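You operate a simulated robot arm through the tools that you are given. There is no shell and no other tool.

You run a simulated two-armed robot. Do the job below in one go: nothing can be reset, and whatever is moved stays where it is left.

JOB
Pick up the mug marked "57" from the top of the kiln bench with one hand, pass it to the other hand and put it on the top of the bucket bench. Set down upright: mug.

It is judged by the outcome, as a careful person would: the job done as asked, and still so three seconds after it is handed in. It fails if anything else is knocked over, pushed out of place, dropped, spilled or broken.

ROBOT AND FRAMES
Two 7-joint arms with two-finger parallel grippers on one trunk, on a base that moves. Base frame: it is fixed to the floor where the robot stands at the start and does not move with it; the origin is under the middle of the robot, x ahead of it, y to its left, z up. Readings come in m, rad, newtons and seconds.
The left shoulder is at the start at [0.02, 0.17, 1.078], the right one opposite. With the tool pointing down near the work surface each hand reaches from about 0.2 to 0.68 m from the robot's upright axis, wherever it stands, measured 20 degrees to its own side. Places, roughly: top of the bucket bench [-2.1, -1.2, 0.4]. Payload 3.8 kg a hand.
The TCP of each hand is the grasp point between the finger pads, 0.03 m short of the fingertips. In the tool frame z runs along the fingers and y along their closing line. The gripper opens to 0.11 m. The fingers are 0.02 m wide and 0.01 m thick; the gripper's body (0.048 by 0.112 m) begins 0.055 m behind the TCP.
Orientation is told as [roll, pitch, yaw] about the base's x, y, z axes, in that order, counted from this pose: with the fingers straight down and closing along the base's y, the tool's x points along the base's -x, its y along +y and its z along -z.

CONTROLS
- The arms move only by the tool move_arm. It takes "left_commands", "right_commands" or both (then of equal length, played together; a hand with none holds still); each is a list of rows, each a list of 6 numbers: the shift along the base's x, y, z in m, then the turn, a rotation vector about the base's x, y, z in rad. In form: [[x, y, z, ax, ay, az], ...]. A call has 1 to 20 rows; each row shifts and turns the commanded pose from where the row before left it. "left_fingers" and "right_fingers" are, for a hand that has rows, the closure in counts, from 0 (fully open) to 255 (shut), set as the call begins (left out, the last holds). Rows are played at 5 a second. More than 0.05 m and 0.15 rad between two rows, or a gripper value outside its range, and nothing of the call is played. Where a pose cannot be reached the arm comes as near as it can. A force on the tool above 40 N (or 10 N above the force at the start of the call, whichever is more), or a blocked arm, ends the call early, and 0.2 s more pass. Each finger travels about 0.072 m/s and halts on what it meets, pressing with about 41 N; the grip force reading is that of the motor and also rises with nothing between the fingers. The clock runs only during rows and for 0.2 s after the last one: add rows that do not move to give the fingers time. The reply holds the time, the measured pose of the TCP, the force on the tool along the base axes, the opening and the grip force, in the units named above and with some noise, with the torque about the TCP (base axes, N m) and any sound that the robot's microphone picked up, and new pictures: "views" is both (left out), scene, wrist or none (wrist: the cameras of the hands that moved).
- Cameras (640 x 400 px; columns grow to the right, rows downward): "scene" is now at [0.1104, -0.001, 1.2478]; the picture's right is [-0.07, -1.00, 0.00], its down [-0.51, 0.04, -0.86] and it looks along [0.85, -0.06, -0.52] (base axes); focal length 268 px, centre (320, 200). "left" rides on the left gripper at [0.072, -0.017, -0.103] in its tool frame; the picture's right is [0.23, 0.97, 0.00], its down [-0.76, 0.18, -0.62] and it looks along [-0.61, 0.14, 0.78] (tool axes); focal length 222 px, centre (320, 200). "right" rides on the right gripper at [0.072, 0.017, -0.103] in its tool frame; the picture's right is [-0.23, 0.97, 0.00], its down [-0.76, -0.18, -0.62] and it looks along [-0.61, -0.14, 0.78] (tool axes); focal length 222 px, centre (320, 200). There is no depth. A picture from a camera that has moved, and an enlarged one, comes with that camera's place and axes in the base frame and with its lens. The place of the scene camera against the robot may be out by one fixed shift of up to 0.018 m in any direction.
- move_column(by): moves the trunk up (or, below 0, down) by that many m; the arms and the scene camera ride with it, the base frame stays. It gives what a move gives, with no picture.
- base_move(legs): drives the robot by 1 to 6 legs, each [ahead, turn to the left] in m and rad, along the robot's own axes; the way and the turn of a leg run together, so that a leg with both is an arc; at most 1.5 m and 3.142 rad a leg. The arms and the cameras ride along, it lands a little off, and it stops where it bumps. It gives what a move gives, and a new picture of the scene camera.
- turn_head(pan, tilt): turns the head with the scene camera to pan (to the left, within 1.396 rad either way) and tilt (down, from -0.506 to 1.204), counted from straight ahead of the robot. It gives what a move gives, and a new picture of the scene camera.
- close_up(camera, box): a new picture of the part [left, top, right, bottom] of that camera's present view, enlarged. It takes no simulated time.
- job_done(): hands the job in; it is judged then, once.

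Nothing tells you exact positions but the pictures and the camera data. Unless the task says otherwise, let go and move clear before handing in.

The tools are called after "Emit:" as a command line: name --argument value ..., lists and objects as JSON in quotes. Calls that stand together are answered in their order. move_arm: Moves the arms, as the interface text tells. Its arguments: {"type":"object","properties":{"left_commands":{"type":"array","items":{"type":"array","items":{"type":"number"}}},"left_fingers":{"type":"number"},"right_commands":{"type":"array","items":{"type":"array","items":{"type":"number"}}},"right_fingers":{"type":"number"},"views":{"type":"string","enum":["both","scene","wrist","none"]}},"required":[]} The other tools are called the same way: move_column (by) moves the trunk up or down; base_move (legs) drives the base; turn_head (pan, tilt) turns the head that bears the scene camera; close_up (camera, box) takes an enlarged picture of a part of a camera's view; job_done () hands the job in.

At the start:

```text
time: 0.0
left_eef_pos: [0.4312, 0.1166, 1.0601]
left_tool_rot: [0.0, -0.001, -0.001]
left_ft_force: [-0.2, -0.2, 0.0]
left_moment: [0.03, -0.01, 0.0]
left_grip_width: 0.1098
left_grip_force: 0.1
right_eef_pos: [0.4502, -0.3389, 1.0124]
right_tool_rot: [0.0, 0.0, -0.001]
right_ft_force: [-0.8, -0.4, 0.2]
right_moment: [0.02, 0.0, 0.0]
right_grip_width: 0.1101
right_grip_force: 0.0
trunk travel left (down, up): [-0.175, 0.395]
robot x, y, heading: [-0.0032, 0.0023, 0.0]
head pan, tilt (commanded): [-0.075, 0.543]
```

scene: 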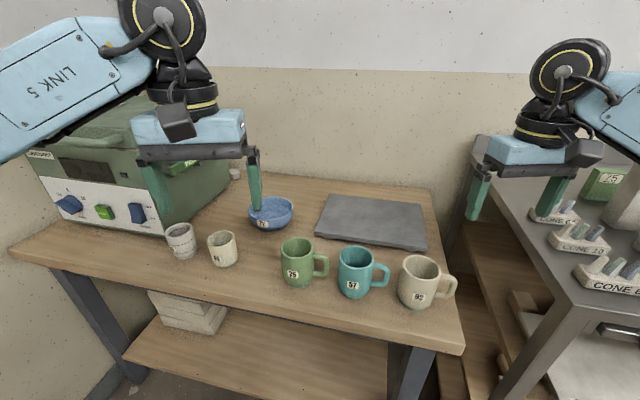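
right: 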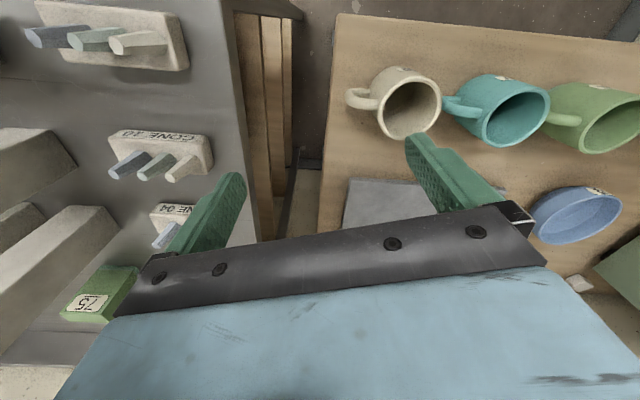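
left: 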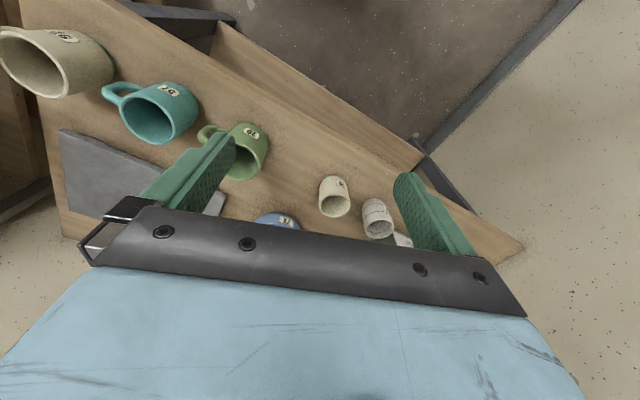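

I see the kiln bench ahead with the teal mug "57" between green "76" and beige "92", handles pointing to the robot's right. I'll take close-ups to measure it before moving.

Emit:
close_up --camera "scene" --box '[240, 200, 480, 350]'

Emit:
close_up --camera "right" --box '[330, 30, 640, 224]'

Emit:
close_up --camera "left" --box '[0, 0, 320, 200]'

```text
2.67 times, centred on (360, 275) of scene
camera zoom: at [0.1104, -0.001, 1.2478], right [-0.07, -1.0, 0.0], down [-0.51, 0.04, -0.86], along [0.85, -0.06, -0.52], focal length 714 px, centre (213, 0)
```

zoom: 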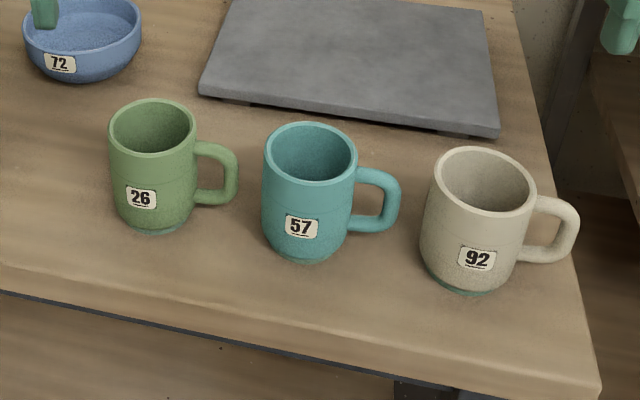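

```text
2.06 times, centred on (485, 127) of right
camera zoom: at [0.3785, -0.3218, 1.1166], right [0.23, 0.97, 0.0], down [0.76, -0.18, 0.62], along [0.61, -0.14, -0.78], focal length 458 px, centre (-20, 350)
```

zoom: 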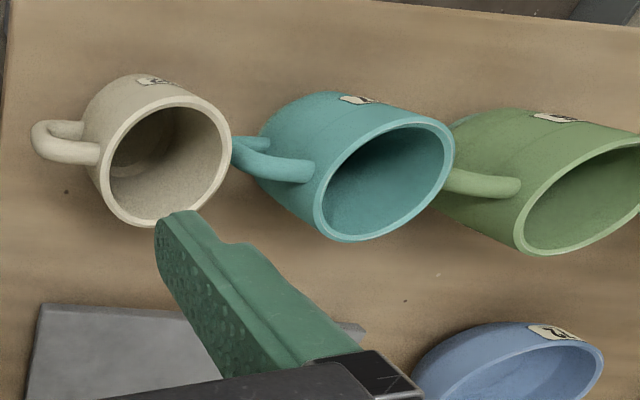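

```text
2.00 times, centred on (160, 100) of left
camera zoom: at [0.3586, 0.1002, 1.1625], right [-0.23, 0.97, 0.0], down [0.76, 0.18, 0.62], along [0.61, 0.14, -0.78], focal length 444 px, centre (640, 400)
```

zoom: 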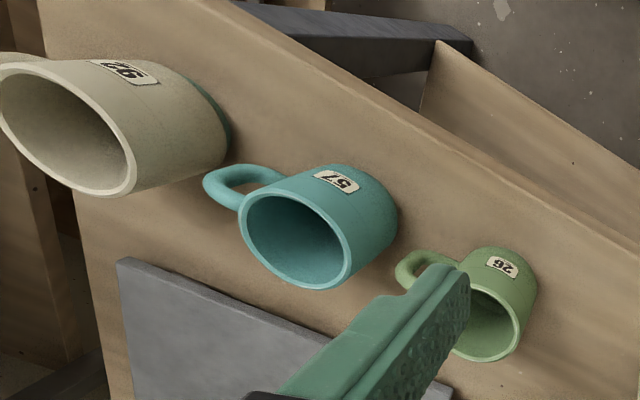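

Triangulating from the pictures, mug 57's rim centre is near [0.521, -0.112, 0.846], with the bench top at about z 0.76 and the handle pointing towards -y. I plan to pick it from above with the left hand, closing along x across the body. The right hand can then take the handle. First I turn the left hand high above the bench.

Emit:
move_arm --left_commands '[[0.004, -0.012, 0, 0, 0, -0.14], [0.004, -0.012, 0, 0, 0, -0.14], [0.004, -0.012, 0, 0, 0, -0.14], [0.004, -0.012, 0, 0, 0, -0.14], [0.004, -0.012, 0, 0, 0, -0.14], [0.004, -0.012, 0, 0, 0, -0.14], [0.004, -0.012, 0, 0, 0, -0.14], [0.004, -0.012, 0, 0, 0, -0.14], [0.004, -0.012, 0, 0, 0, -0.14], [0.004, -0.012, 0, 0, 0, -0.14], [0.004, -0.012, 0, 0, 0, -0.14], [0.004, -0.012, 0, 0, 0, -0.14], [0, 0, 0, 0, 0, 0]]' --left_fingers 0

```text
time: 2.8
left_eef_pos: [0.4112, 0.047, 1.0477]
left_tool_rot: [-0.011, -0.007, -1.262]
left_ft_force: [0.0, 0.3, -0.5]
left_moment: [0.01, 0.02, -0.03]
left_grip_width: 0.1097
left_grip_force: 0.1
left hand out of reach, approached as far as the arm can: row 8, 9, 10, 11, 12
right_eef_pos: [0.4506, -0.3394, 1.0132]
right_tool_rot: [0.001, 0.002, 0.0]
right_ft_force: [0.3, -0.3, -0.2]
right_moment: [0.03, 0.0, 0.02]
right_grip_width: 0.1099
right_grip_force: 0.0
trunk travel left (down, up): [-0.175, 0.395]
robot x, y, heading: [-0.001, 0.002, -0.002]
head pan, tilt (commanded): [-0.075, 0.543]
camera scene: at [0.1106, -0.0013, 1.2478], right [-0.07, -1.0, 0.0], down [-0.51, 0.04, -0.86], along [0.85, -0.06, -0.52], focal length 268 px, centre (320, 200)
camera left: at [0.3739, 0.1121, 1.1504], right [0.86, 0.51, -0.01], down [0.41, -0.67, 0.63], along [0.31, -0.54, -0.78], focal length 222 px, centre (320, 200)
```

scene: 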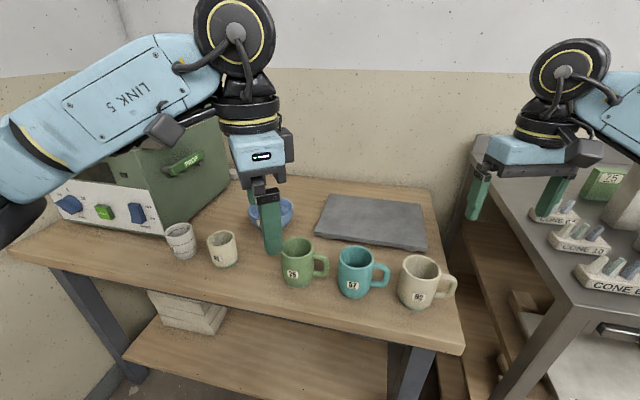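
left: 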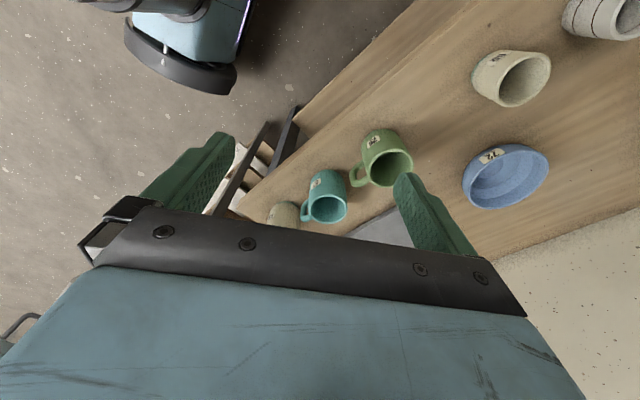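

The left wrist runs out of range turning that way, so I'll turn it back and try the other sense, which closes along the same line.

Emit:
move_arm --left_commands '[[0, 0, 0, 0, 0, 0.14], [0, 0, 0, 0, 0, 0.14], [0, 0, 0, 0, 0, 0.14], [0, 0, 0, 0, 0, 0.14], [0, 0, 0, 0, 0, 0.14], [0, 0, 0, 0, 0, 0.14], [0, 0, 0, 0, 0, 0.14], [0, 0, 0, 0, 0, 0.14], [0, 0, 0, 0, 0, 0.14], [0, 0, 0, 0, 0, 0.14], [0, 0, 0, 0, 0, 0.14], [0, 0, 0, 0, 0, 0.14], [0, 0, 0, 0, 0, 0.0]]' --views "none"

```text
time: 5.6
left_eef_pos: [0.4102, 0.047, 1.0503]
left_tool_rot: [-0.019, -0.003, 0.385]
left_ft_force: [-0.1, 0.3, 0.5]
left_moment: [0.03, 0.0, 0.01]
left_grip_width: 0.1101
left_grip_force: 0.0
right_eef_pos: [0.4526, -0.3405, 1.0119]
right_tool_rot: [0.0, 0.003, 0.0]
right_ft_force: [0.5, -0.4, 0.0]
right_moment: [0.02, -0.02, 0.02]
right_grip_width: 0.11
right_grip_force: 0.1
trunk travel left (down, up): [-0.175, 0.395]
robot x, y, heading: [-0.0017, 0.0014, -0.006]
head pan, tilt (commanded): [-0.075, 0.543]
```

The commanded pose restarts from the reached pose. I continue turning to about +1.44 rad while moving towards the space above the mug.

Emit:
move_arm --left_commands '[[0.008, -0.015, 0, 0, 0, 0.132], [0.008, -0.015, 0, 0, 0, 0.132], [0.008, -0.015, 0, 0, 0, 0.132], [0.008, -0.015, 0, 0, 0, 0.132], [0.008, -0.015, 0, 0, 0, 0.132], [0.008, -0.015, 0, 0, 0, 0.132], [0.008, -0.015, 0, 0, 0, 0.132], [0.008, -0.015, 0, 0, 0, 0.132], [0, 0, 0, 0, 0, 0]]'

```text
time: 7.6
left_eef_pos: [0.4749, -0.0727, 1.0503]
left_tool_rot: [-0.017, -0.003, 1.441]
left_ft_force: [0.4, -0.3, -0.8]
left_moment: [0.0, 0.0, -0.01]
left_grip_width: 0.1101
left_grip_force: 0.1
right_eef_pos: [0.4513, -0.3389, 1.0131]
right_tool_rot: [0.001, -0.001, -0.001]
right_ft_force: [-0.3, -1.0, -1.0]
right_moment: [-0.01, -0.01, -0.01]
right_grip_width: 0.1099
right_grip_force: 0.2
trunk travel left (down, up): [-0.175, 0.395]
robot x, y, heading: [0.0033, -0.0006, -0.002]
head pan, tilt (commanded): [-0.075, 0.543]
camera scene: at [0.1105, -0.0008, 1.2478], right [-0.07, -1.0, 0.0], down [-0.51, 0.04, -0.86], along [0.85, -0.06, -0.52], focal length 268 px, centre (320, 200)
camera left: at [0.4808, -0.146, 1.1524], right [-0.99, -0.1, -0.02], down [-0.09, 0.78, 0.62], along [-0.05, 0.62, -0.78], focal length 222 px, centre (320, 200)
```

scene: 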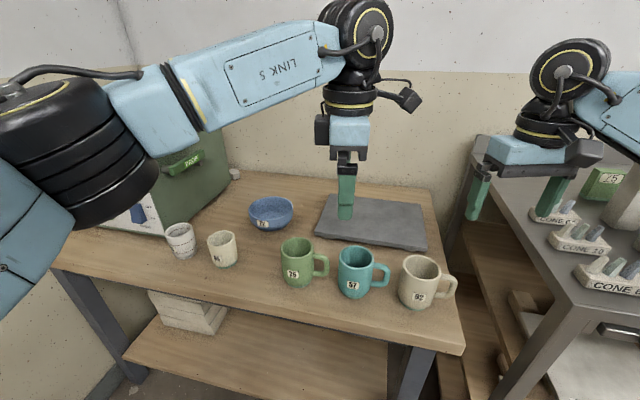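
left: 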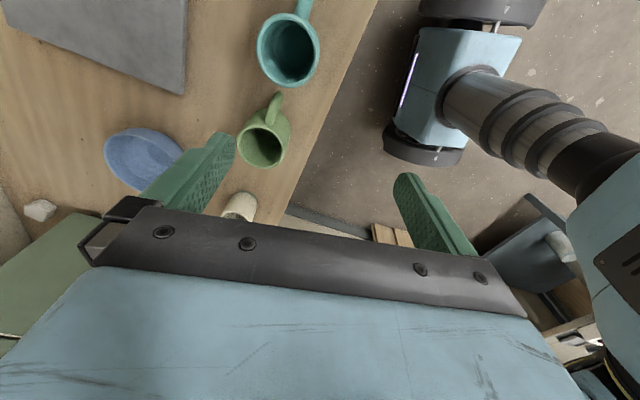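

The left hand is now turned with its fingers closing roughly along x. I'll re-measure the mug from this new viewpoint.

Emit:
close_up --camera "left" --box '[200, 0, 360, 100]'

Emit:
close_up --camera "scene" --box '[300, 220, 460, 320]'

```text
4.00 times, centred on (280, 50) of left
camera zoom: at [0.4808, -0.146, 1.1524], right [-0.99, -0.1, -0.02], down [-0.09, 0.78, 0.62], along [-0.05, 0.62, -0.78], focal length 888 px, centre (480, 800)
```

zoom: 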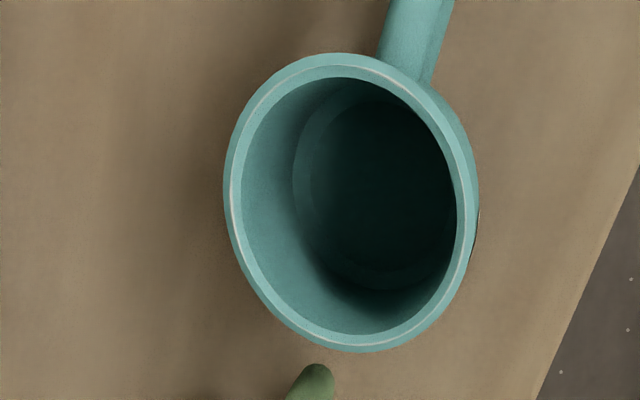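

```text
4.00 times, centred on (380, 270) of scene
camera zoom: at [0.1105, -0.0008, 1.2478], right [-0.07, -1.0, 0.0], down [-0.51, 0.04, -0.86], along [0.85, -0.06, -0.52], focal length 1072 px, centre (80, -80)
```

zoom: 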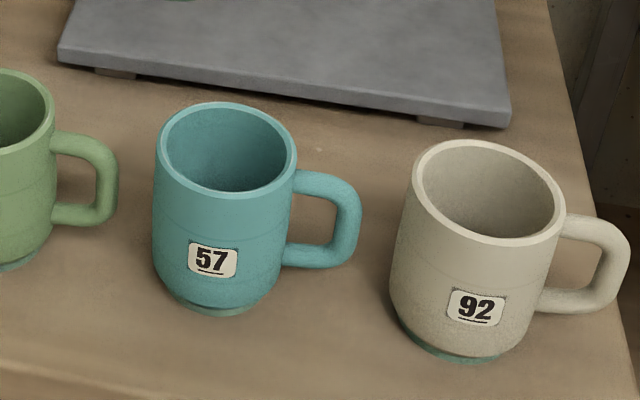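

From three views the mug's rim centre is about [0.521, -0.114, 0.846], diameter about 0.075, and the handle points to -y and slightly towards me. I'll hover directly above at z 0.95, level the tool and check alignment.

Emit:
move_arm --left_commands '[[0.0115, -0.0103, -0.025, 0, 0.017, -0.055], [0.0115, -0.0103, -0.025, 0, 0, -0.055], [0.0115, -0.0103, -0.025, 0, 0, 0], [0.0115, -0.0103, -0.025, 0, 0, 0], [0, 0, 0, 0, 0, 0]]'

```text
time: 8.8
left_eef_pos: [0.5214, -0.1136, 0.9494]
left_tool_rot: [-0.001, 0.0, 1.328]
left_ft_force: [-0.4, 0.5, -0.2]
left_moment: [-0.03, 0.02, 0.01]
left_grip_width: 0.11
left_grip_force: 0.0
right_eef_pos: [0.4512, -0.339, 1.0118]
right_tool_rot: [0.001, 0.0, 0.0]
right_ft_force: [0.3, -1.0, 0.6]
right_moment: [-0.02, 0.05, -0.04]
right_grip_width: 0.1101
right_grip_force: 0.1
trunk travel left (down, up): [-0.175, 0.395]
robot x, y, heading: [-0.0007, -0.0019, 0.004]
head pan, tilt (commanded): [-0.075, 0.543]
camera scene: at [0.1104, -0.0007, 1.2478], right [-0.07, -1.0, 0.0], down [-0.51, 0.04, -0.86], along [0.85, -0.06, -0.52], focal length 268 px, centre (320, 200)
camera left: at [0.5201, -0.188, 1.0519], right [-1.0, 0.01, 0.0], down [0.01, 0.78, 0.62], along [0.01, 0.62, -0.78], focal length 222 px, centre (320, 200)
```

scene: 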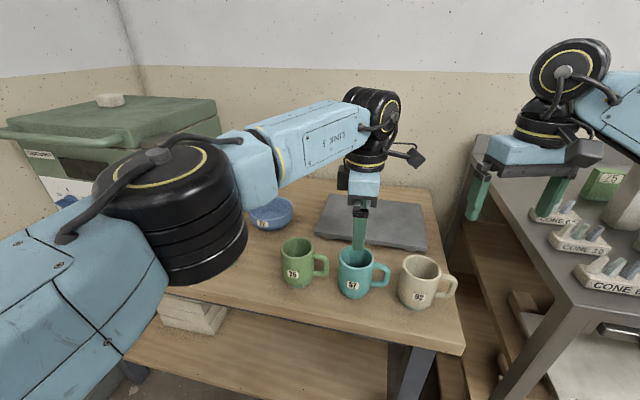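
left: 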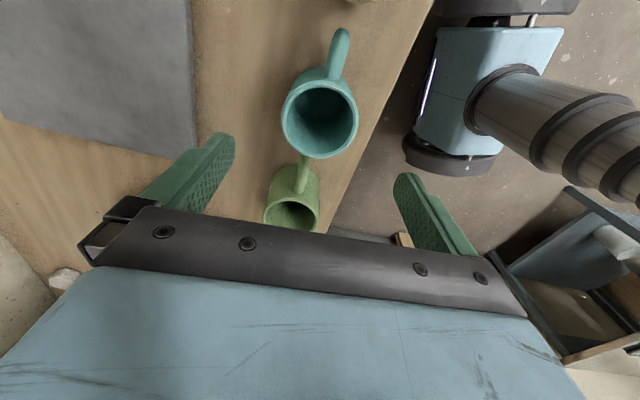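

Emit:
close_up --camera "left" --box '[240, 10, 400, 110]'

Emit:
close_up --camera "left" --box '[240, 70, 400, 170]'

Emit:
close_up --camera "scene" --box '[300, 200, 460, 300]'

```text
4.00 times, centred on (320, 60) of left
camera zoom: at [0.5201, -0.188, 1.0519], right [-1.0, 0.01, 0.0], down [0.01, 0.78, 0.62], along [0.01, 0.62, -0.78], focal length 888 px, centre (320, 760)
```

zoom: 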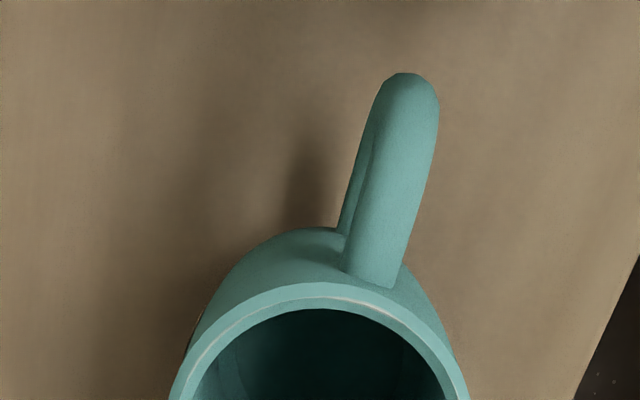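

```text
4.00 times, centred on (320, 120) of left
camera zoom: at [0.5201, -0.188, 1.0519], right [-1.0, 0.01, 0.0], down [0.01, 0.78, 0.62], along [0.01, 0.62, -0.78], focal length 888 px, centre (320, 520)
```

zoom: 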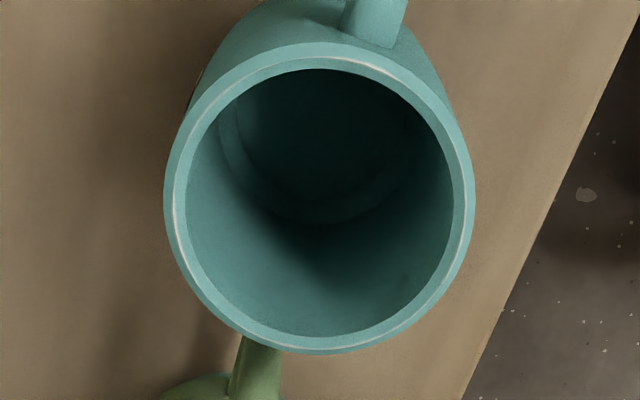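

```text
4.00 times, centred on (380, 250) of scene
camera zoom: at [0.1104, -0.0007, 1.2478], right [-0.07, -1.0, 0.0], down [-0.51, 0.04, -0.86], along [0.85, -0.06, -0.52], focal length 1072 px, centre (80, 0)
```

zoom: 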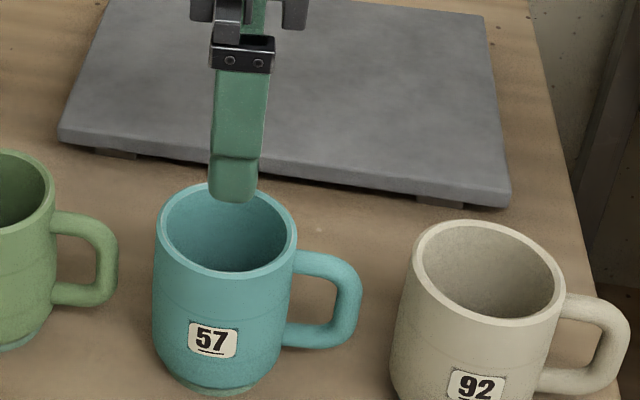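

The rim centre is now measured at [0.5215, -0.115], diameter 0.072, with the handle about 17° off -y towards me. The fingers straddle it evenly, so I'll descend to z ≈ 0.818 with the gripper open.

Emit:
move_arm --left_commands '[[0, -0.0007, -0.03, 0, 0, -0.03], [0, -0.0007, -0.03, 0, 0, -0.03], [0, 0, -0.025, 0, 0, 0], [0, 0, -0.025, 0, 0, 0], [0, 0, -0.021, 0, 0, 0], [0, 0, 0, 0, 0, 0]]'

```text
time: 10.2
left_eef_pos: [0.5213, -0.1161, 0.8169]
left_tool_rot: [-0.002, 0.0, 1.27]
left_ft_force: [-0.1, -0.3, 0.3]
left_moment: [0.02, 0.04, -0.04]
left_grip_width: 0.1099
left_grip_force: 0.1
right_eef_pos: [0.4518, -0.3389, 1.012]
right_tool_rot: [0.001, 0.0, 0.0]
right_ft_force: [-0.7, 0.2, -0.2]
right_moment: [-0.01, -0.02, 0.02]
right_grip_width: 0.1102
right_grip_force: 0.1
trunk travel left (down, up): [-0.175, 0.395]
robot x, y, heading: [0.0036, 0.0008, -0.004]
head pan, tilt (commanded): [-0.075, 0.543]
camera scene: at [0.1104, -0.0009, 1.2478], right [-0.07, -1.0, 0.0], down [-0.51, 0.04, -0.86], along [0.85, -0.06, -0.52], focal length 268 px, centre (320, 200)
camera left: at [0.5157, -0.1903, 0.9195], right [-1.0, 0.07, 0.0], down [0.06, 0.78, 0.62], along [0.05, 0.62, -0.78], focal length 222 px, centre (320, 200)
```

scene: 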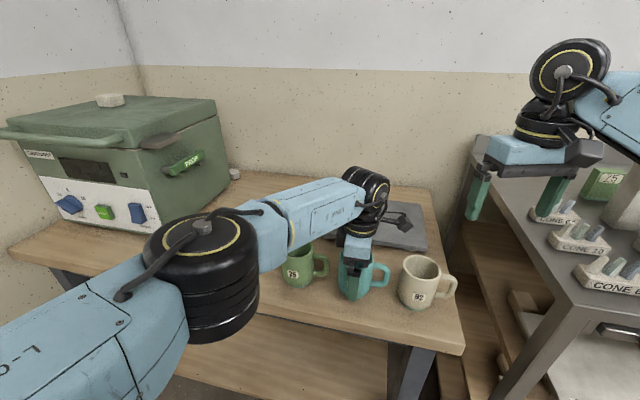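
left: 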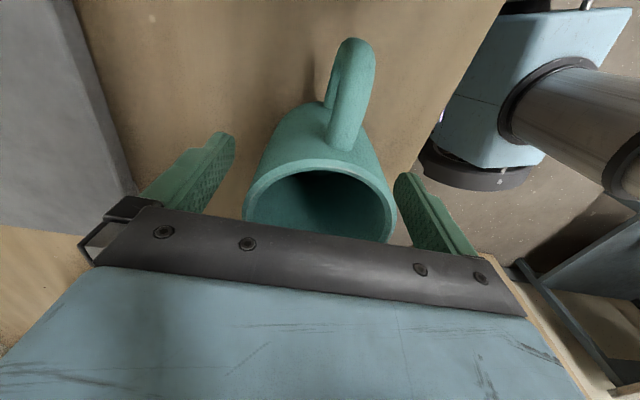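

The mug sits between both fingers with clearance. I'll close the left gripper.

Emit:
move_arm --left_commands '[[0, 0, 0, 0, 0, 0], [0, 0, 0, 0, 0, 0], [0, 0, 0, 0, 0, 0], [0, 0, 0, 0, 0, 0], [0, 0, 0, 0, 0, 0]]' --left_fingers 255

```text
time: 11.4
left_eef_pos: [0.5201, -0.1161, 0.8176]
left_tool_rot: [-0.002, -0.001, 1.269]
left_ft_force: [-0.9, 0.7, -0.4]
left_moment: [0.03, 0.03, -0.01]
left_grip_width: 0.07
left_grip_force: 41.0
right_eef_pos: [0.4512, -0.3398, 1.0128]
right_tool_rot: [-0.001, -0.001, 0.0]
right_ft_force: [0.3, -0.7, -0.2]
right_moment: [0.01, 0.01, -0.01]
right_grip_width: 0.1101
right_grip_force: 0.1
trunk travel left (down, up): [-0.175, 0.395]
robot x, y, heading: [-0.0008, -0.001, 0.003]
head pan, tilt (commanded): [-0.075, 0.543]
camera scene: at [0.1105, -0.001, 1.2478], right [-0.07, -1.0, 0.0], down [-0.51, 0.04, -0.86], along [0.85, -0.06, -0.52], focal length 268 px, centre (320, 200)
camera left: at [0.5155, -0.1904, 0.9196], right [-1.0, 0.07, 0.0], down [0.06, 0.78, 0.62], along [0.05, 0.62, -0.78], focal length 222 px, centre (320, 200)
```

scene: 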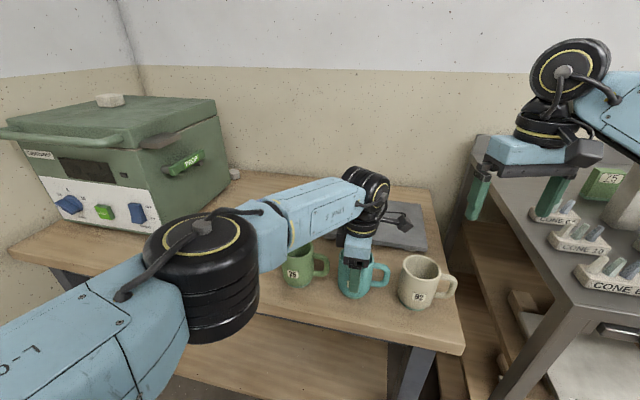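
left: 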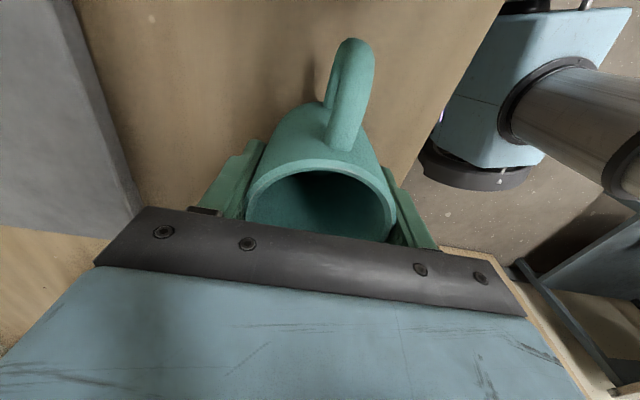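

The grip holds at 0.070 m and 41 N. I'll lift straight up.

Emit:
move_arm --left_commands '[[0, 0, 0.015, 0, 0, 0], [0, 0, 0.02, 0, 0, 0], [0, 0, 0.03, 0, 0, 0], [0, 0, 0.03, 0, 0, 0], [0, 0, 0.03, 0, 0, 0], [0, 0, 0.03, 0, 0, 0], [0, 0, 0.03, 0, 0, 0], [0, 0, 0.03, 0, 0, 0], [0, 0, 0, 0, 0, 0]]'

```text
time: 13.4
left_eef_pos: [0.5177, -0.1056, 1.0295]
left_tool_rot: [-0.004, 0.002, 1.27]
left_ft_force: [1.0, -0.3, -3.2]
left_moment: [0.03, -0.01, -0.01]
left_grip_width: 0.0702
left_grip_force: 41.3
left hand out of reach, approached as far as the arm can: row 7, 8
right_eef_pos: [0.4521, -0.3396, 1.0128]
right_tool_rot: [0.0, -0.001, -0.001]
right_ft_force: [0.6, -0.1, 0.2]
right_moment: [0.03, 0.02, -0.01]
right_grip_width: 0.1099
right_grip_force: 0.0
trunk travel left (down, up): [-0.175, 0.395]
robot x, y, heading: [0.0018, 0.0, -0.003]
head pan, tilt (commanded): [-0.075, 0.543]
camera scene: at [0.1107, -0.0012, 1.2477], right [-0.07, -1.0, 0.0], down [-0.51, 0.04, -0.86], along [0.85, -0.06, -0.52], focal length 268 px, centre (320, 200)
camera left: at [0.5124, -0.1791, 1.1325], right [-1.0, 0.07, 0.0], down [0.06, 0.78, 0.62], along [0.05, 0.62, -0.78], focal length 222 px, centre (320, 200)
```

scene: 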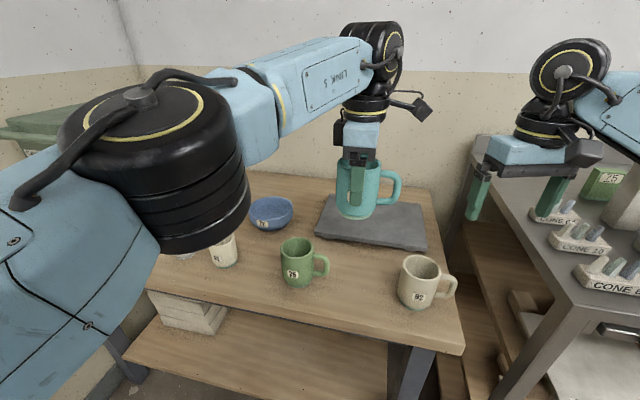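
left: 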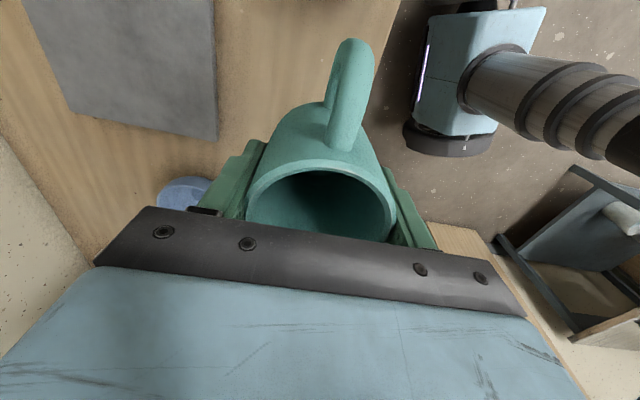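

Mug 57 is lifted clear at about z 1.03. Before the handover I'll look around with the head to see free space and the bucket bench behind to the right.

Emit:
turn_head --pan -1.39 --tilt 0.5

Emit:
turn_head --pan 1.39 --tilt 0.5

```text
time: 14.9
left_eef_pos: [0.5172, -0.105, 1.0304]
left_tool_rot: [-0.003, 0.002, 1.269]
left_ft_force: [-0.1, -0.6, -3.5]
left_moment: [-0.01, 0.05, -0.03]
left_grip_width: 0.07
left_grip_force: 41.7
right_eef_pos: [0.45, -0.3387, 1.0131]
right_tool_rot: [-0.001, 0.001, -0.001]
right_ft_force: [-0.2, -0.1, -0.6]
right_moment: [0.02, -0.03, 0.01]
right_grip_width: 0.1099
right_grip_force: 0.1
trunk travel left (down, up): [-0.175, 0.395]
robot x, y, heading: [0.0006, 0.0006, -0.001]
head pan, tilt (commanded): [-1.389, 0.499]
camera scene: at [0.0374, -0.0838, 1.2517], right [-0.98, -0.18, 0.0], down [-0.09, 0.47, -0.88], along [0.16, -0.86, -0.48], focal length 268 px, centre (320, 200)
```

scene: 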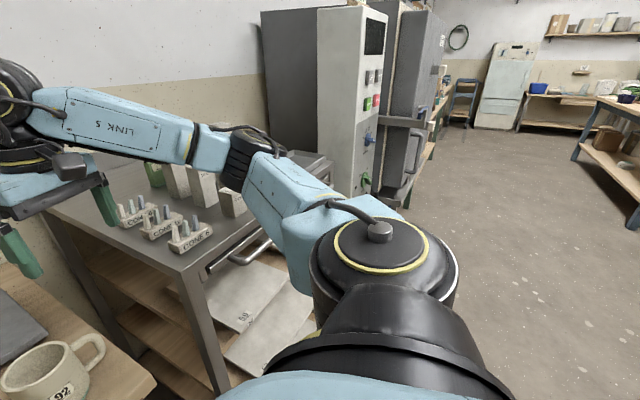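

```text
time: 17.3
left_eef_pos: [0.5177, -0.106, 1.0301]
left_tool_rot: [-0.004, 0.002, 1.269]
left_ft_force: [-0.2, 0.1, -3.2]
left_moment: [0.04, -0.02, 0.01]
left_grip_width: 0.07
left_grip_force: 40.9
right_eef_pos: [0.4519, -0.3387, 1.012]
right_tool_rot: [0.0, 0.001, -0.001]
right_ft_force: [0.1, -0.5, 0.4]
right_moment: [-0.01, 0.01, 0.02]
right_grip_width: 0.1101
right_grip_force: 0.0
trunk travel left (down, up): [-0.175, 0.395]
robot x, y, heading: [-0.0009, -0.0002, 0.004]
head pan, tilt (commanded): [1.389, 0.499]
camera scene: at [0.0374, 0.0951, 1.2517], right [0.98, -0.18, 0.0], down [-0.09, -0.47, -0.88], along [0.16, 0.86, -0.48], focal length 268 px, centre (320, 200)
```

scene: 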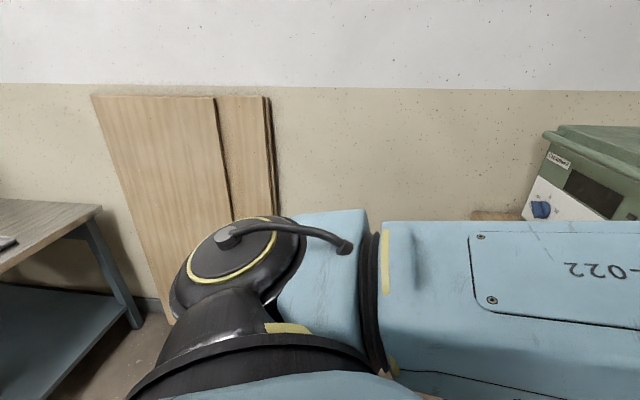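

The floor behind to the right looks open, and a low table stands behind to the left at roughly x < -0.8. I'll face the head forward again and back off 0.3 m from the kiln bench for handover space.

Emit:
base_move --legs '[[-0.3, 0]]'

Emit:
turn_head --pan -0.1 --tilt 0.45

```text
time: 19.4
left_eef_pos: [0.2186, -0.1049, 1.0297]
left_tool_rot: [-0.005, 0.002, 1.271]
left_ft_force: [-0.2, -0.1, -2.9]
left_moment: [0.01, -0.01, 0.0]
left_grip_width: 0.0698
left_grip_force: 40.9
right_eef_pos: [0.1524, -0.3386, 1.0125]
right_tool_rot: [0.0, -0.001, -0.001]
right_ft_force: [-0.4, -0.2, 0.3]
right_moment: [0.0, 0.01, 0.0]
right_grip_width: 0.1099
right_grip_force: 0.2
trunk travel left (down, up): [-0.175, 0.395]
robot x, y, heading: [-0.3004, 0.0011, -0.0]
head pan, tilt (commanded): [1.389, 0.499]
camera scene: at [-0.2617, 0.095, 1.2517], right [0.98, -0.18, 0.0], down [-0.09, -0.47, -0.88], along [0.16, 0.86, -0.48], focal length 268 px, centre (320, 200)
```

scene: 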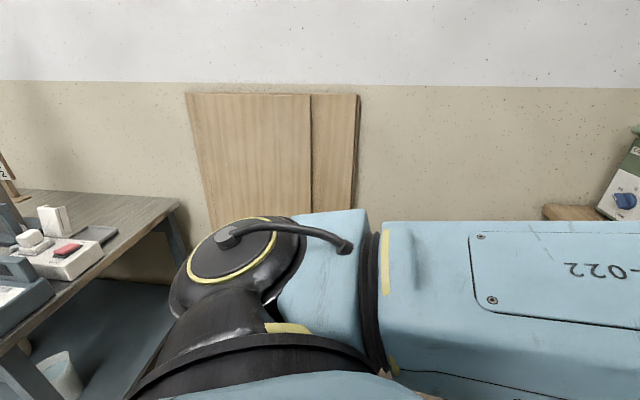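

```text
time: 21.0
left_eef_pos: [0.2202, -0.103, 1.0299]
left_tool_rot: [-0.006, 0.002, 1.272]
left_ft_force: [0.1, -1.3, -3.1]
left_moment: [0.02, -0.01, 0.04]
left_grip_width: 0.0698
left_grip_force: 41.1
right_eef_pos: [0.1534, -0.3386, 1.0116]
right_tool_rot: [0.0, 0.001, 0.0]
right_ft_force: [-0.5, -0.1, 0.0]
right_moment: [-0.03, -0.02, -0.03]
right_grip_width: 0.1097
right_grip_force: 0.0
trunk travel left (down, up): [-0.175, 0.395]
robot x, y, heading: [-0.2969, -0.0017, 0.006]
head pan, tilt (commanded): [-0.099, 0.45]
camera scene: at [-0.1859, -0.0035, 1.2561], right [-0.1, -1.0, 0.0], down [-0.43, 0.04, -0.9], along [0.9, -0.09, -0.44], focal length 268 px, centre (320, 200)
```

scene: 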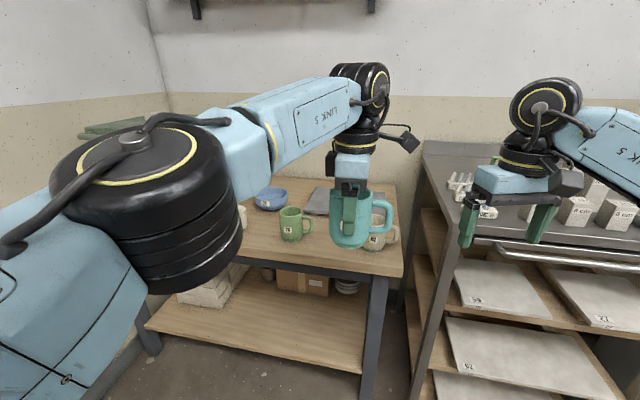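

Now 0.3 m back, both hands are clear of benches. I'll move the left hand with the mug to the middle, with the handle towards my right shoulder. At the same time the right hand turns about 60° so its fingers can straddle the handle.

Emit:
move_arm --left_commands '[[0, 0.01675, -0.00625, 0, 0, -0.028], [0, 0.01675, -0.00625, 0, 0, -0.028], [0, 0.01675, -0.00625, 0, 0, -0.028], [0, 0.01675, -0.00625, 0, 0, -0.028], [0, 0.01675, -0.00625, 0, 0, -0.028], [0, 0.01675, -0.00625, 0, 0, -0.028], [0, 0.01675, -0.00625, 0, 0, -0.028], [0, 0.01675, -0.00625, 0, 0, -0.028], [0, 0, 0, 0, 0, 0]]' --right_commands '[[0, 0, 0.008, 0, 0, 0.131], [0, 0, 0.008, 0, 0, 0.131], [0, 0, 0.008, 0, 0, 0.131], [0, 0, 0.008, 0, 0, 0.131], [0, 0, 0.008, 0, 0, 0.131], [0, 0, 0.008, 0, 0, 0.131], [0, 0, 0.008, 0, 0, 0.131], [0, 0, 0.008, 0, 0, 0.131], [0, 0, 0, 0, 0, 0]]'

```text
time: 23.0
left_eef_pos: [0.2195, 0.0287, 0.9817]
left_tool_rot: [-0.003, 0.002, 1.044]
left_ft_force: [0.8, 0.0, -2.8]
left_moment: [0.01, -0.03, 0.01]
left_grip_width: 0.0701
left_grip_force: 40.9
right_eef_pos: [0.0675, -0.2388, 1.0608]
right_tool_rot: [-0.001, 0.0, 1.049]
right_ft_force: [0.4, 0.3, -0.1]
right_moment: [0.05, 0.0, 0.04]
right_grip_width: 0.11
right_grip_force: 0.0
right hand out of reach, approached as far as the arm can: row 5, 6, 7, 8
trunk travel left (down, up): [-0.175, 0.395]
robot x, y, heading: [-0.2996, -0.0029, 0.003]
head pan, tilt (commanded): [-0.099, 0.45]
camera scene: at [-0.1859, -0.0038, 1.2561], right [-0.1, -1.0, 0.0], down [-0.43, 0.04, -0.9], along [0.9, -0.09, -0.44], focal length 268 px, centre (320, 200)
camera right: at [0.017, -0.2937, 1.1659], right [-0.73, 0.68, 0.0], down [0.53, 0.57, 0.62], along [0.43, 0.46, -0.78], focal length 222 px, centre (320, 200)
camera left: at [0.1984, -0.0419, 1.083], right [-0.96, 0.29, 0.0], down [0.23, 0.75, 0.62], along [0.18, 0.59, -0.78], focal length 222 px, centre (320, 200)
```

scene: 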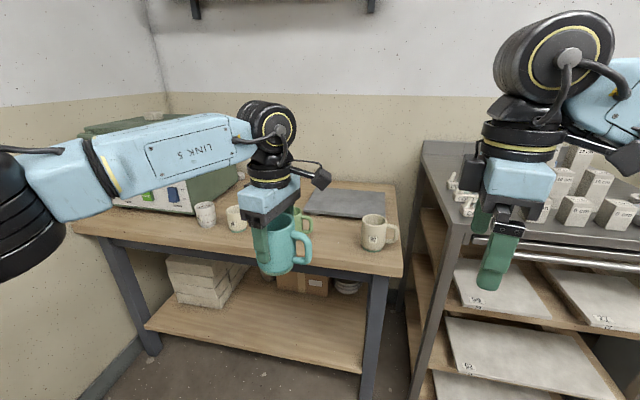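
right: 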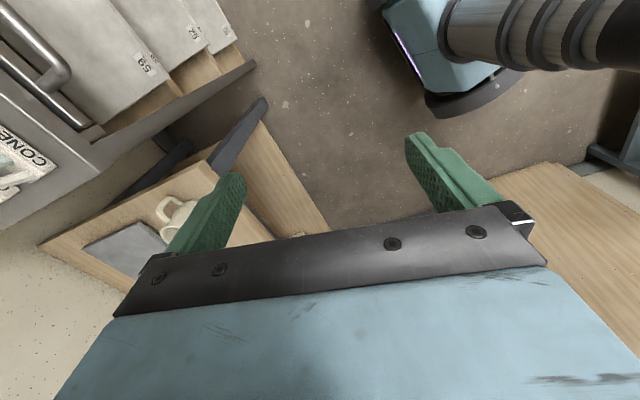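
left: 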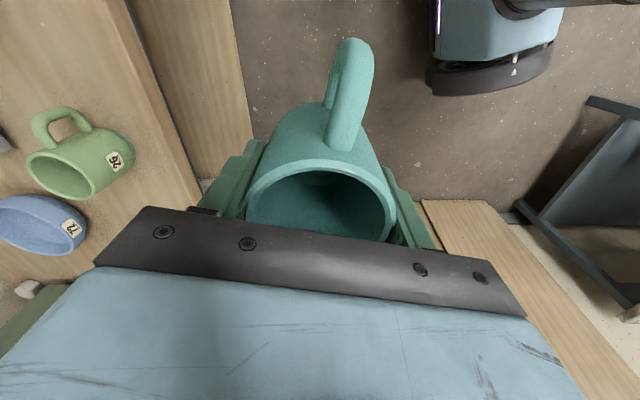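

The right hand reached the turn but had to drift in position, so it is near a joint limit. I'll try leaning it over about its closing axis by 45°, which may bring it back into comfortable range, staying clear of the left hand.

Emit:
move_arm --right_commands '[[0.005, 0, 0.003, 0.1134, -0.0655, 0], [0.005, 0, 0.003, 0.1134, -0.0655, 0], [0.005, 0, 0.003, 0.1134, -0.0655, 0], [0.005, 0, 0.003, 0.1134, -0.0655, 0], [0.005, 0, 0.003, 0.1134, -0.0655, 0], [0.005, 0, 0.003, 0.1134, -0.0655, 0], [0, 0, 0, 0, 0, 0]]'

```text
time: 24.6
left_eef_pos: [0.2219, 0.0303, 0.9808]
left_tool_rot: [-0.003, 0.002, 1.047]
left_ft_force: [-0.4, 0.3, -3.7]
left_moment: [0.0, 0.02, -0.01]
left_grip_width: 0.07
left_grip_force: 41.3
right_eef_pos: [0.1102, -0.1755, 1.1229]
right_tool_rot: [-0.003, -0.721, 1.049]
right_ft_force: [-0.4, -0.2, -1.1]
right_moment: [-0.02, -0.02, 0.0]
right_grip_width: 0.1099
right_grip_force: 0.1
right hand out of reach, approached as far as the arm can: row 2, 3, 4, 5, 6
trunk travel left (down, up): [-0.175, 0.395]
robot x, y, heading: [-0.301, -0.0044, -0.0]
head pan, tilt (commanded): [-0.099, 0.45]
camera scene: at [-0.1858, -0.0033, 1.2561], right [-0.1, -1.0, 0.0], down [-0.43, 0.04, -0.9], along [0.9, -0.09, -0.44], focal length 268 px, centre (320, 200)
camera right: at [0.0332, -0.2718, 1.1551], right [-0.76, 0.63, 0.15], down [0.23, 0.05, 0.97], along [0.61, 0.77, -0.19], focal length 222 px, centre (320, 200)
```

scene: 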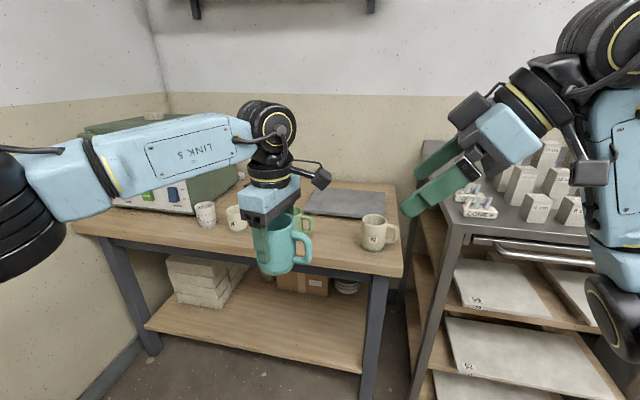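
right: 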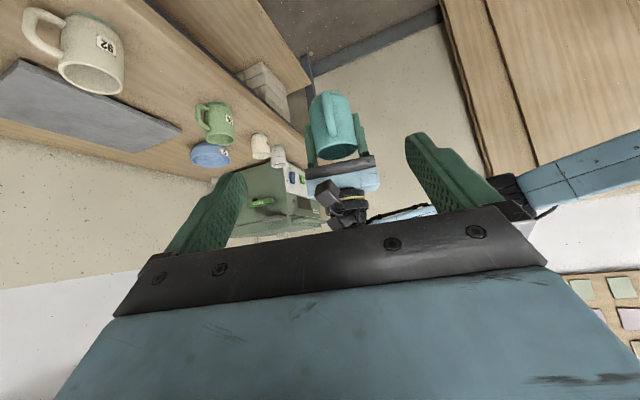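

The right hand now points at the handle with a 41° lean and its fingers straddling it in view. I'll advance partway along the approach line and see whether the arm follows.

Emit:
move_arm --right_commands '[[0.011, 0.0242, -0.0237, 0, 0, 0], [0.011, 0.0242, -0.0237, 0, 0, 0], [0.011, 0.0242, -0.0237, 0, 0, 0], [0, 0, 0, 0, 0, 0]]'

```text
time: 25.6
left_eef_pos: [0.2211, 0.03, 0.9808]
left_tool_rot: [-0.003, 0.003, 1.047]
left_ft_force: [0.2, 0.5, -3.2]
left_moment: [0.0, 0.0, 0.0]
left_grip_width: 0.07
left_grip_force: 41.3
right_eef_pos: [0.142, -0.1008, 1.0506]
right_tool_rot: [-0.003, -0.721, 1.049]
right_ft_force: [0.6, -0.3, -0.2]
right_moment: [0.0, -0.01, -0.01]
right_grip_width: 0.1098
right_grip_force: 0.1
trunk travel left (down, up): [-0.175, 0.395]
robot x, y, heading: [-0.2996, 0.0031, -0.0]
head pan, tilt (commanded): [-0.099, 0.45]
camera scene: at [-0.186, -0.0036, 1.2562], right [-0.1, -1.0, 0.0], down [-0.43, 0.04, -0.9], along [0.9, -0.09, -0.44], focal length 268 px, centre (320, 200)
camera right: at [0.0659, -0.1985, 1.0817], right [-0.76, 0.63, 0.15], down [0.23, 0.05, 0.97], along [0.61, 0.77, -0.19], focal length 222 px, centre (320, 200)
```

scene: 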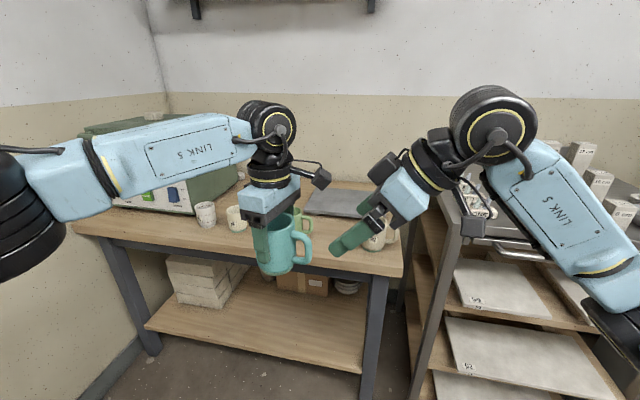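
right: 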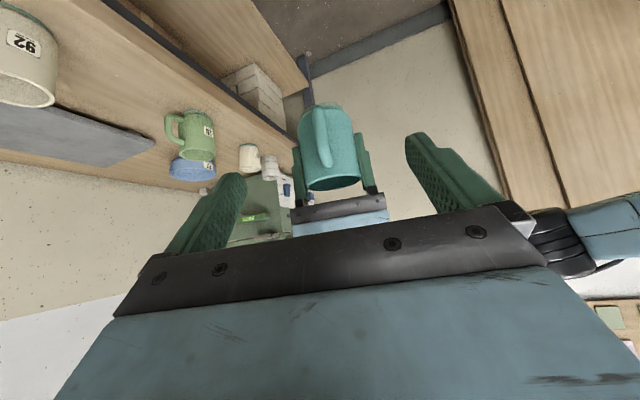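

The arm now follows well at this lean. I'll take close-ups to check what sticks out of the two grippers before bringing them together.

Emit:
close_up --camera "scene" --box '[230, 90, 390, 290]'

Emit:
close_up --camera "scene" --box '[320, 110, 520, 270]'

Emit:
close_up --camera "right" --box '[230, 80, 430, 220]'

```text
2.00 times, centred on (310, 190) of scene
camera zoom: at [-0.186, -0.0036, 1.2562], right [-0.1, -1.0, 0.0], down [-0.43, 0.04, -0.9], along [0.9, -0.09, -0.44], focal length 536 px, centre (340, 220)
```

zoom: 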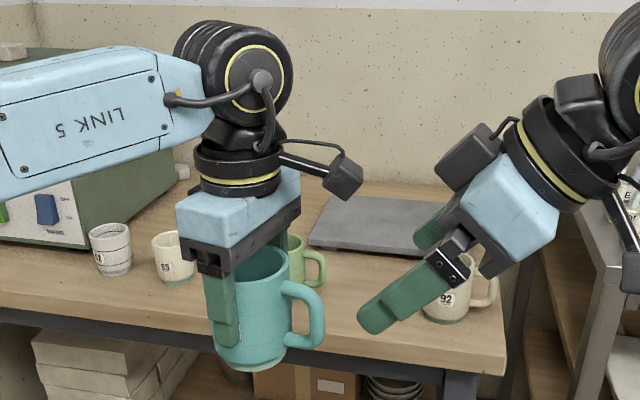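

```text
2.50 times, centred on (420, 190) of scene
camera zoom: at [-0.186, -0.0036, 1.2562], right [-0.1, -1.0, 0.0], down [-0.43, 0.04, -0.9], along [0.9, -0.09, -0.44], focal length 670 px, centre (70, 225)
```

zoom: 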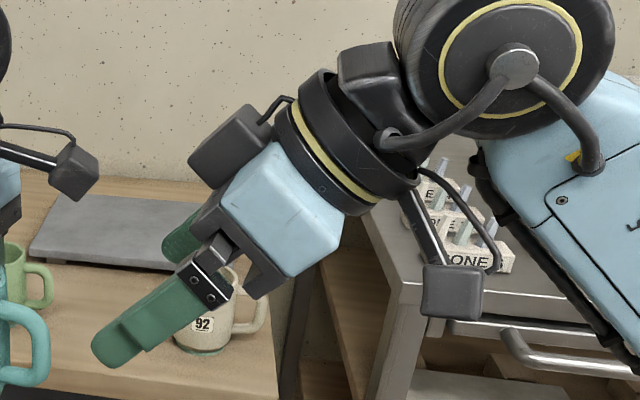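

```text
2.86 times, centred on (330, 150) of right
camera zoom: at [0.0659, -0.1985, 1.0817], right [-0.76, 0.63, 0.15], down [0.23, 0.05, 0.97], along [0.61, 0.77, -0.19], focal length 635 px, centre (291, 343)
```

zoom: 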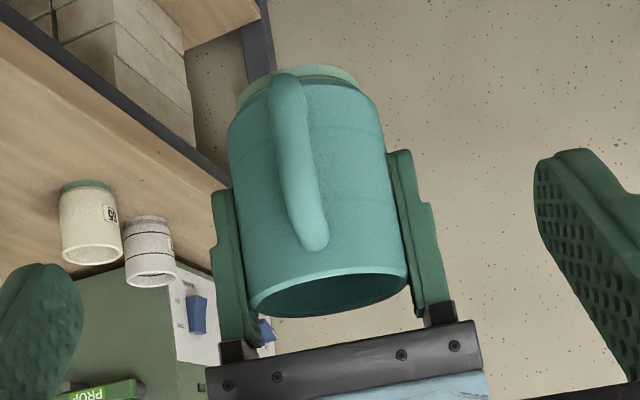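

A dark block on the upper side of the right gripper would meet the left hand's camera at this lean. I'll lean the right hand further, to about 57° from vertical, and line it up 0.11 m back from the handle, which I place near [0.183, -0.032, 0.972].

Emit:
move_arm --right_commands '[[-0.003, -0.006, -0.008, 0.1212, -0.07, 0], [-0.002, -0.005, -0.012, 0.1212, -0.07, 0], [0, 0, 0, 0, 0, 0]]'

```text
time: 26.4
left_eef_pos: [0.2215, 0.0286, 0.9805]
left_tool_rot: [-0.005, 0.002, 1.048]
left_ft_force: [-1.1, -0.3, -3.0]
left_moment: [-0.01, 0.01, 0.0]
left_grip_width: 0.0698
left_grip_force: 40.6
right_eef_pos: [0.1368, -0.1127, 1.0321]
right_tool_rot: [0.0, -1.001, 1.046]
right_ft_force: [-0.3, -1.1, -0.2]
right_moment: [0.0, 0.02, -0.01]
right_grip_width: 0.11
right_grip_force: 0.0
trunk travel left (down, up): [-0.175, 0.395]
robot x, y, heading: [-0.3016, -0.0028, 0.003]
head pan, tilt (commanded): [-0.099, 0.45]
camera scene: at [-0.1856, -0.0035, 1.2561], right [-0.1, -1.0, 0.0], down [-0.43, 0.04, -0.9], along [0.9, -0.09, -0.44], focal length 268 px, centre (320, 200)
camera right: at [0.0594, -0.2127, 1.0283], right [-0.78, 0.59, 0.19], down [0.1, -0.19, 0.98], along [0.62, 0.78, 0.09], focal length 222 px, centre (320, 200)
```

scene: 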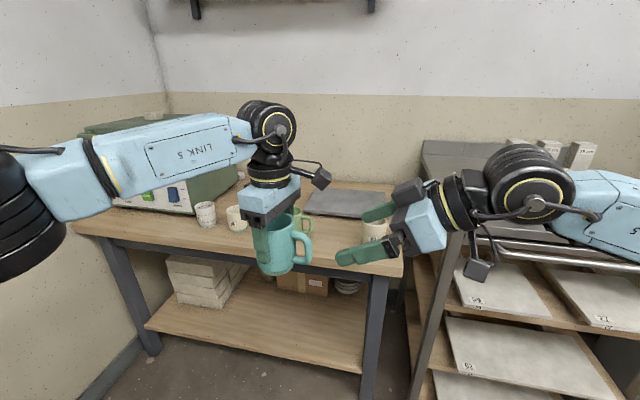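
right: 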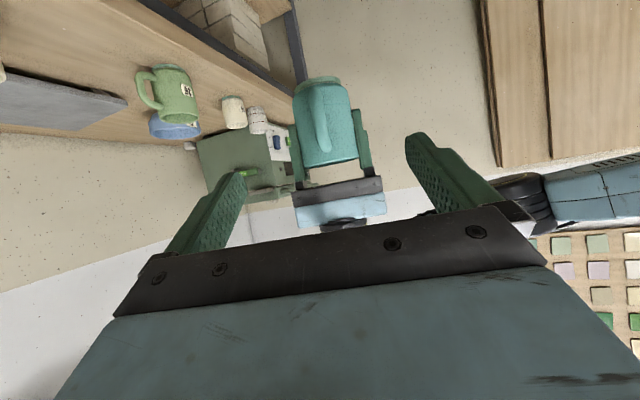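

Emit:
close_up --camera "right" --box '[250, 60, 410, 160]'

Emit:
close_up --camera "left" --box '[240, 20, 400, 120]'

Emit:
close_up --camera "scene" --box '[230, 180, 390, 280]'

```text
4.00 times, centred on (330, 110) of right
camera zoom: at [0.0594, -0.2127, 1.0283], right [-0.78, 0.59, 0.19], down [0.1, -0.19, 0.98], along [0.62, 0.78, 0.09], focal length 888 px, centre (280, 560)
```

zoom: 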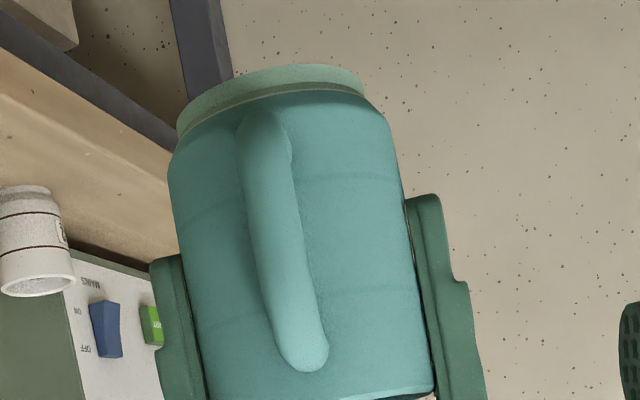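

```text
4.00 times, centred on (320, 70) of left
camera zoom: at [0.1989, -0.0416, 1.0829], right [-0.96, 0.29, 0.0], down [0.23, 0.75, 0.62], along [0.18, 0.59, -0.78], focal length 888 px, centre (320, 720)
```

zoom: 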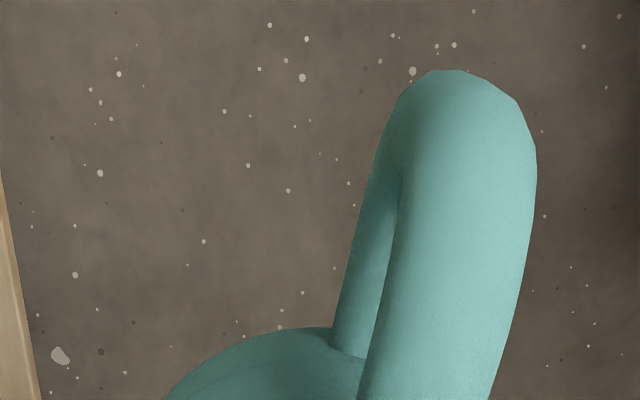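

```text
4.00 times, centred on (310, 230) of scene
camera zoom: at [-0.1856, -0.0035, 1.2561], right [-0.1, -1.0, 0.0], down [-0.43, 0.04, -0.9], along [0.9, -0.09, -0.44], focal length 1072 px, centre (360, 80)
```

zoom: 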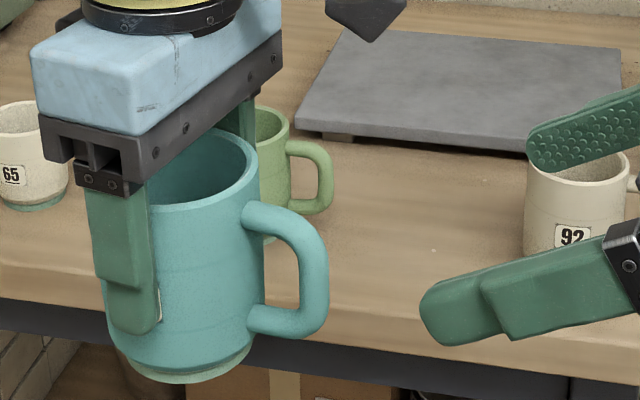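

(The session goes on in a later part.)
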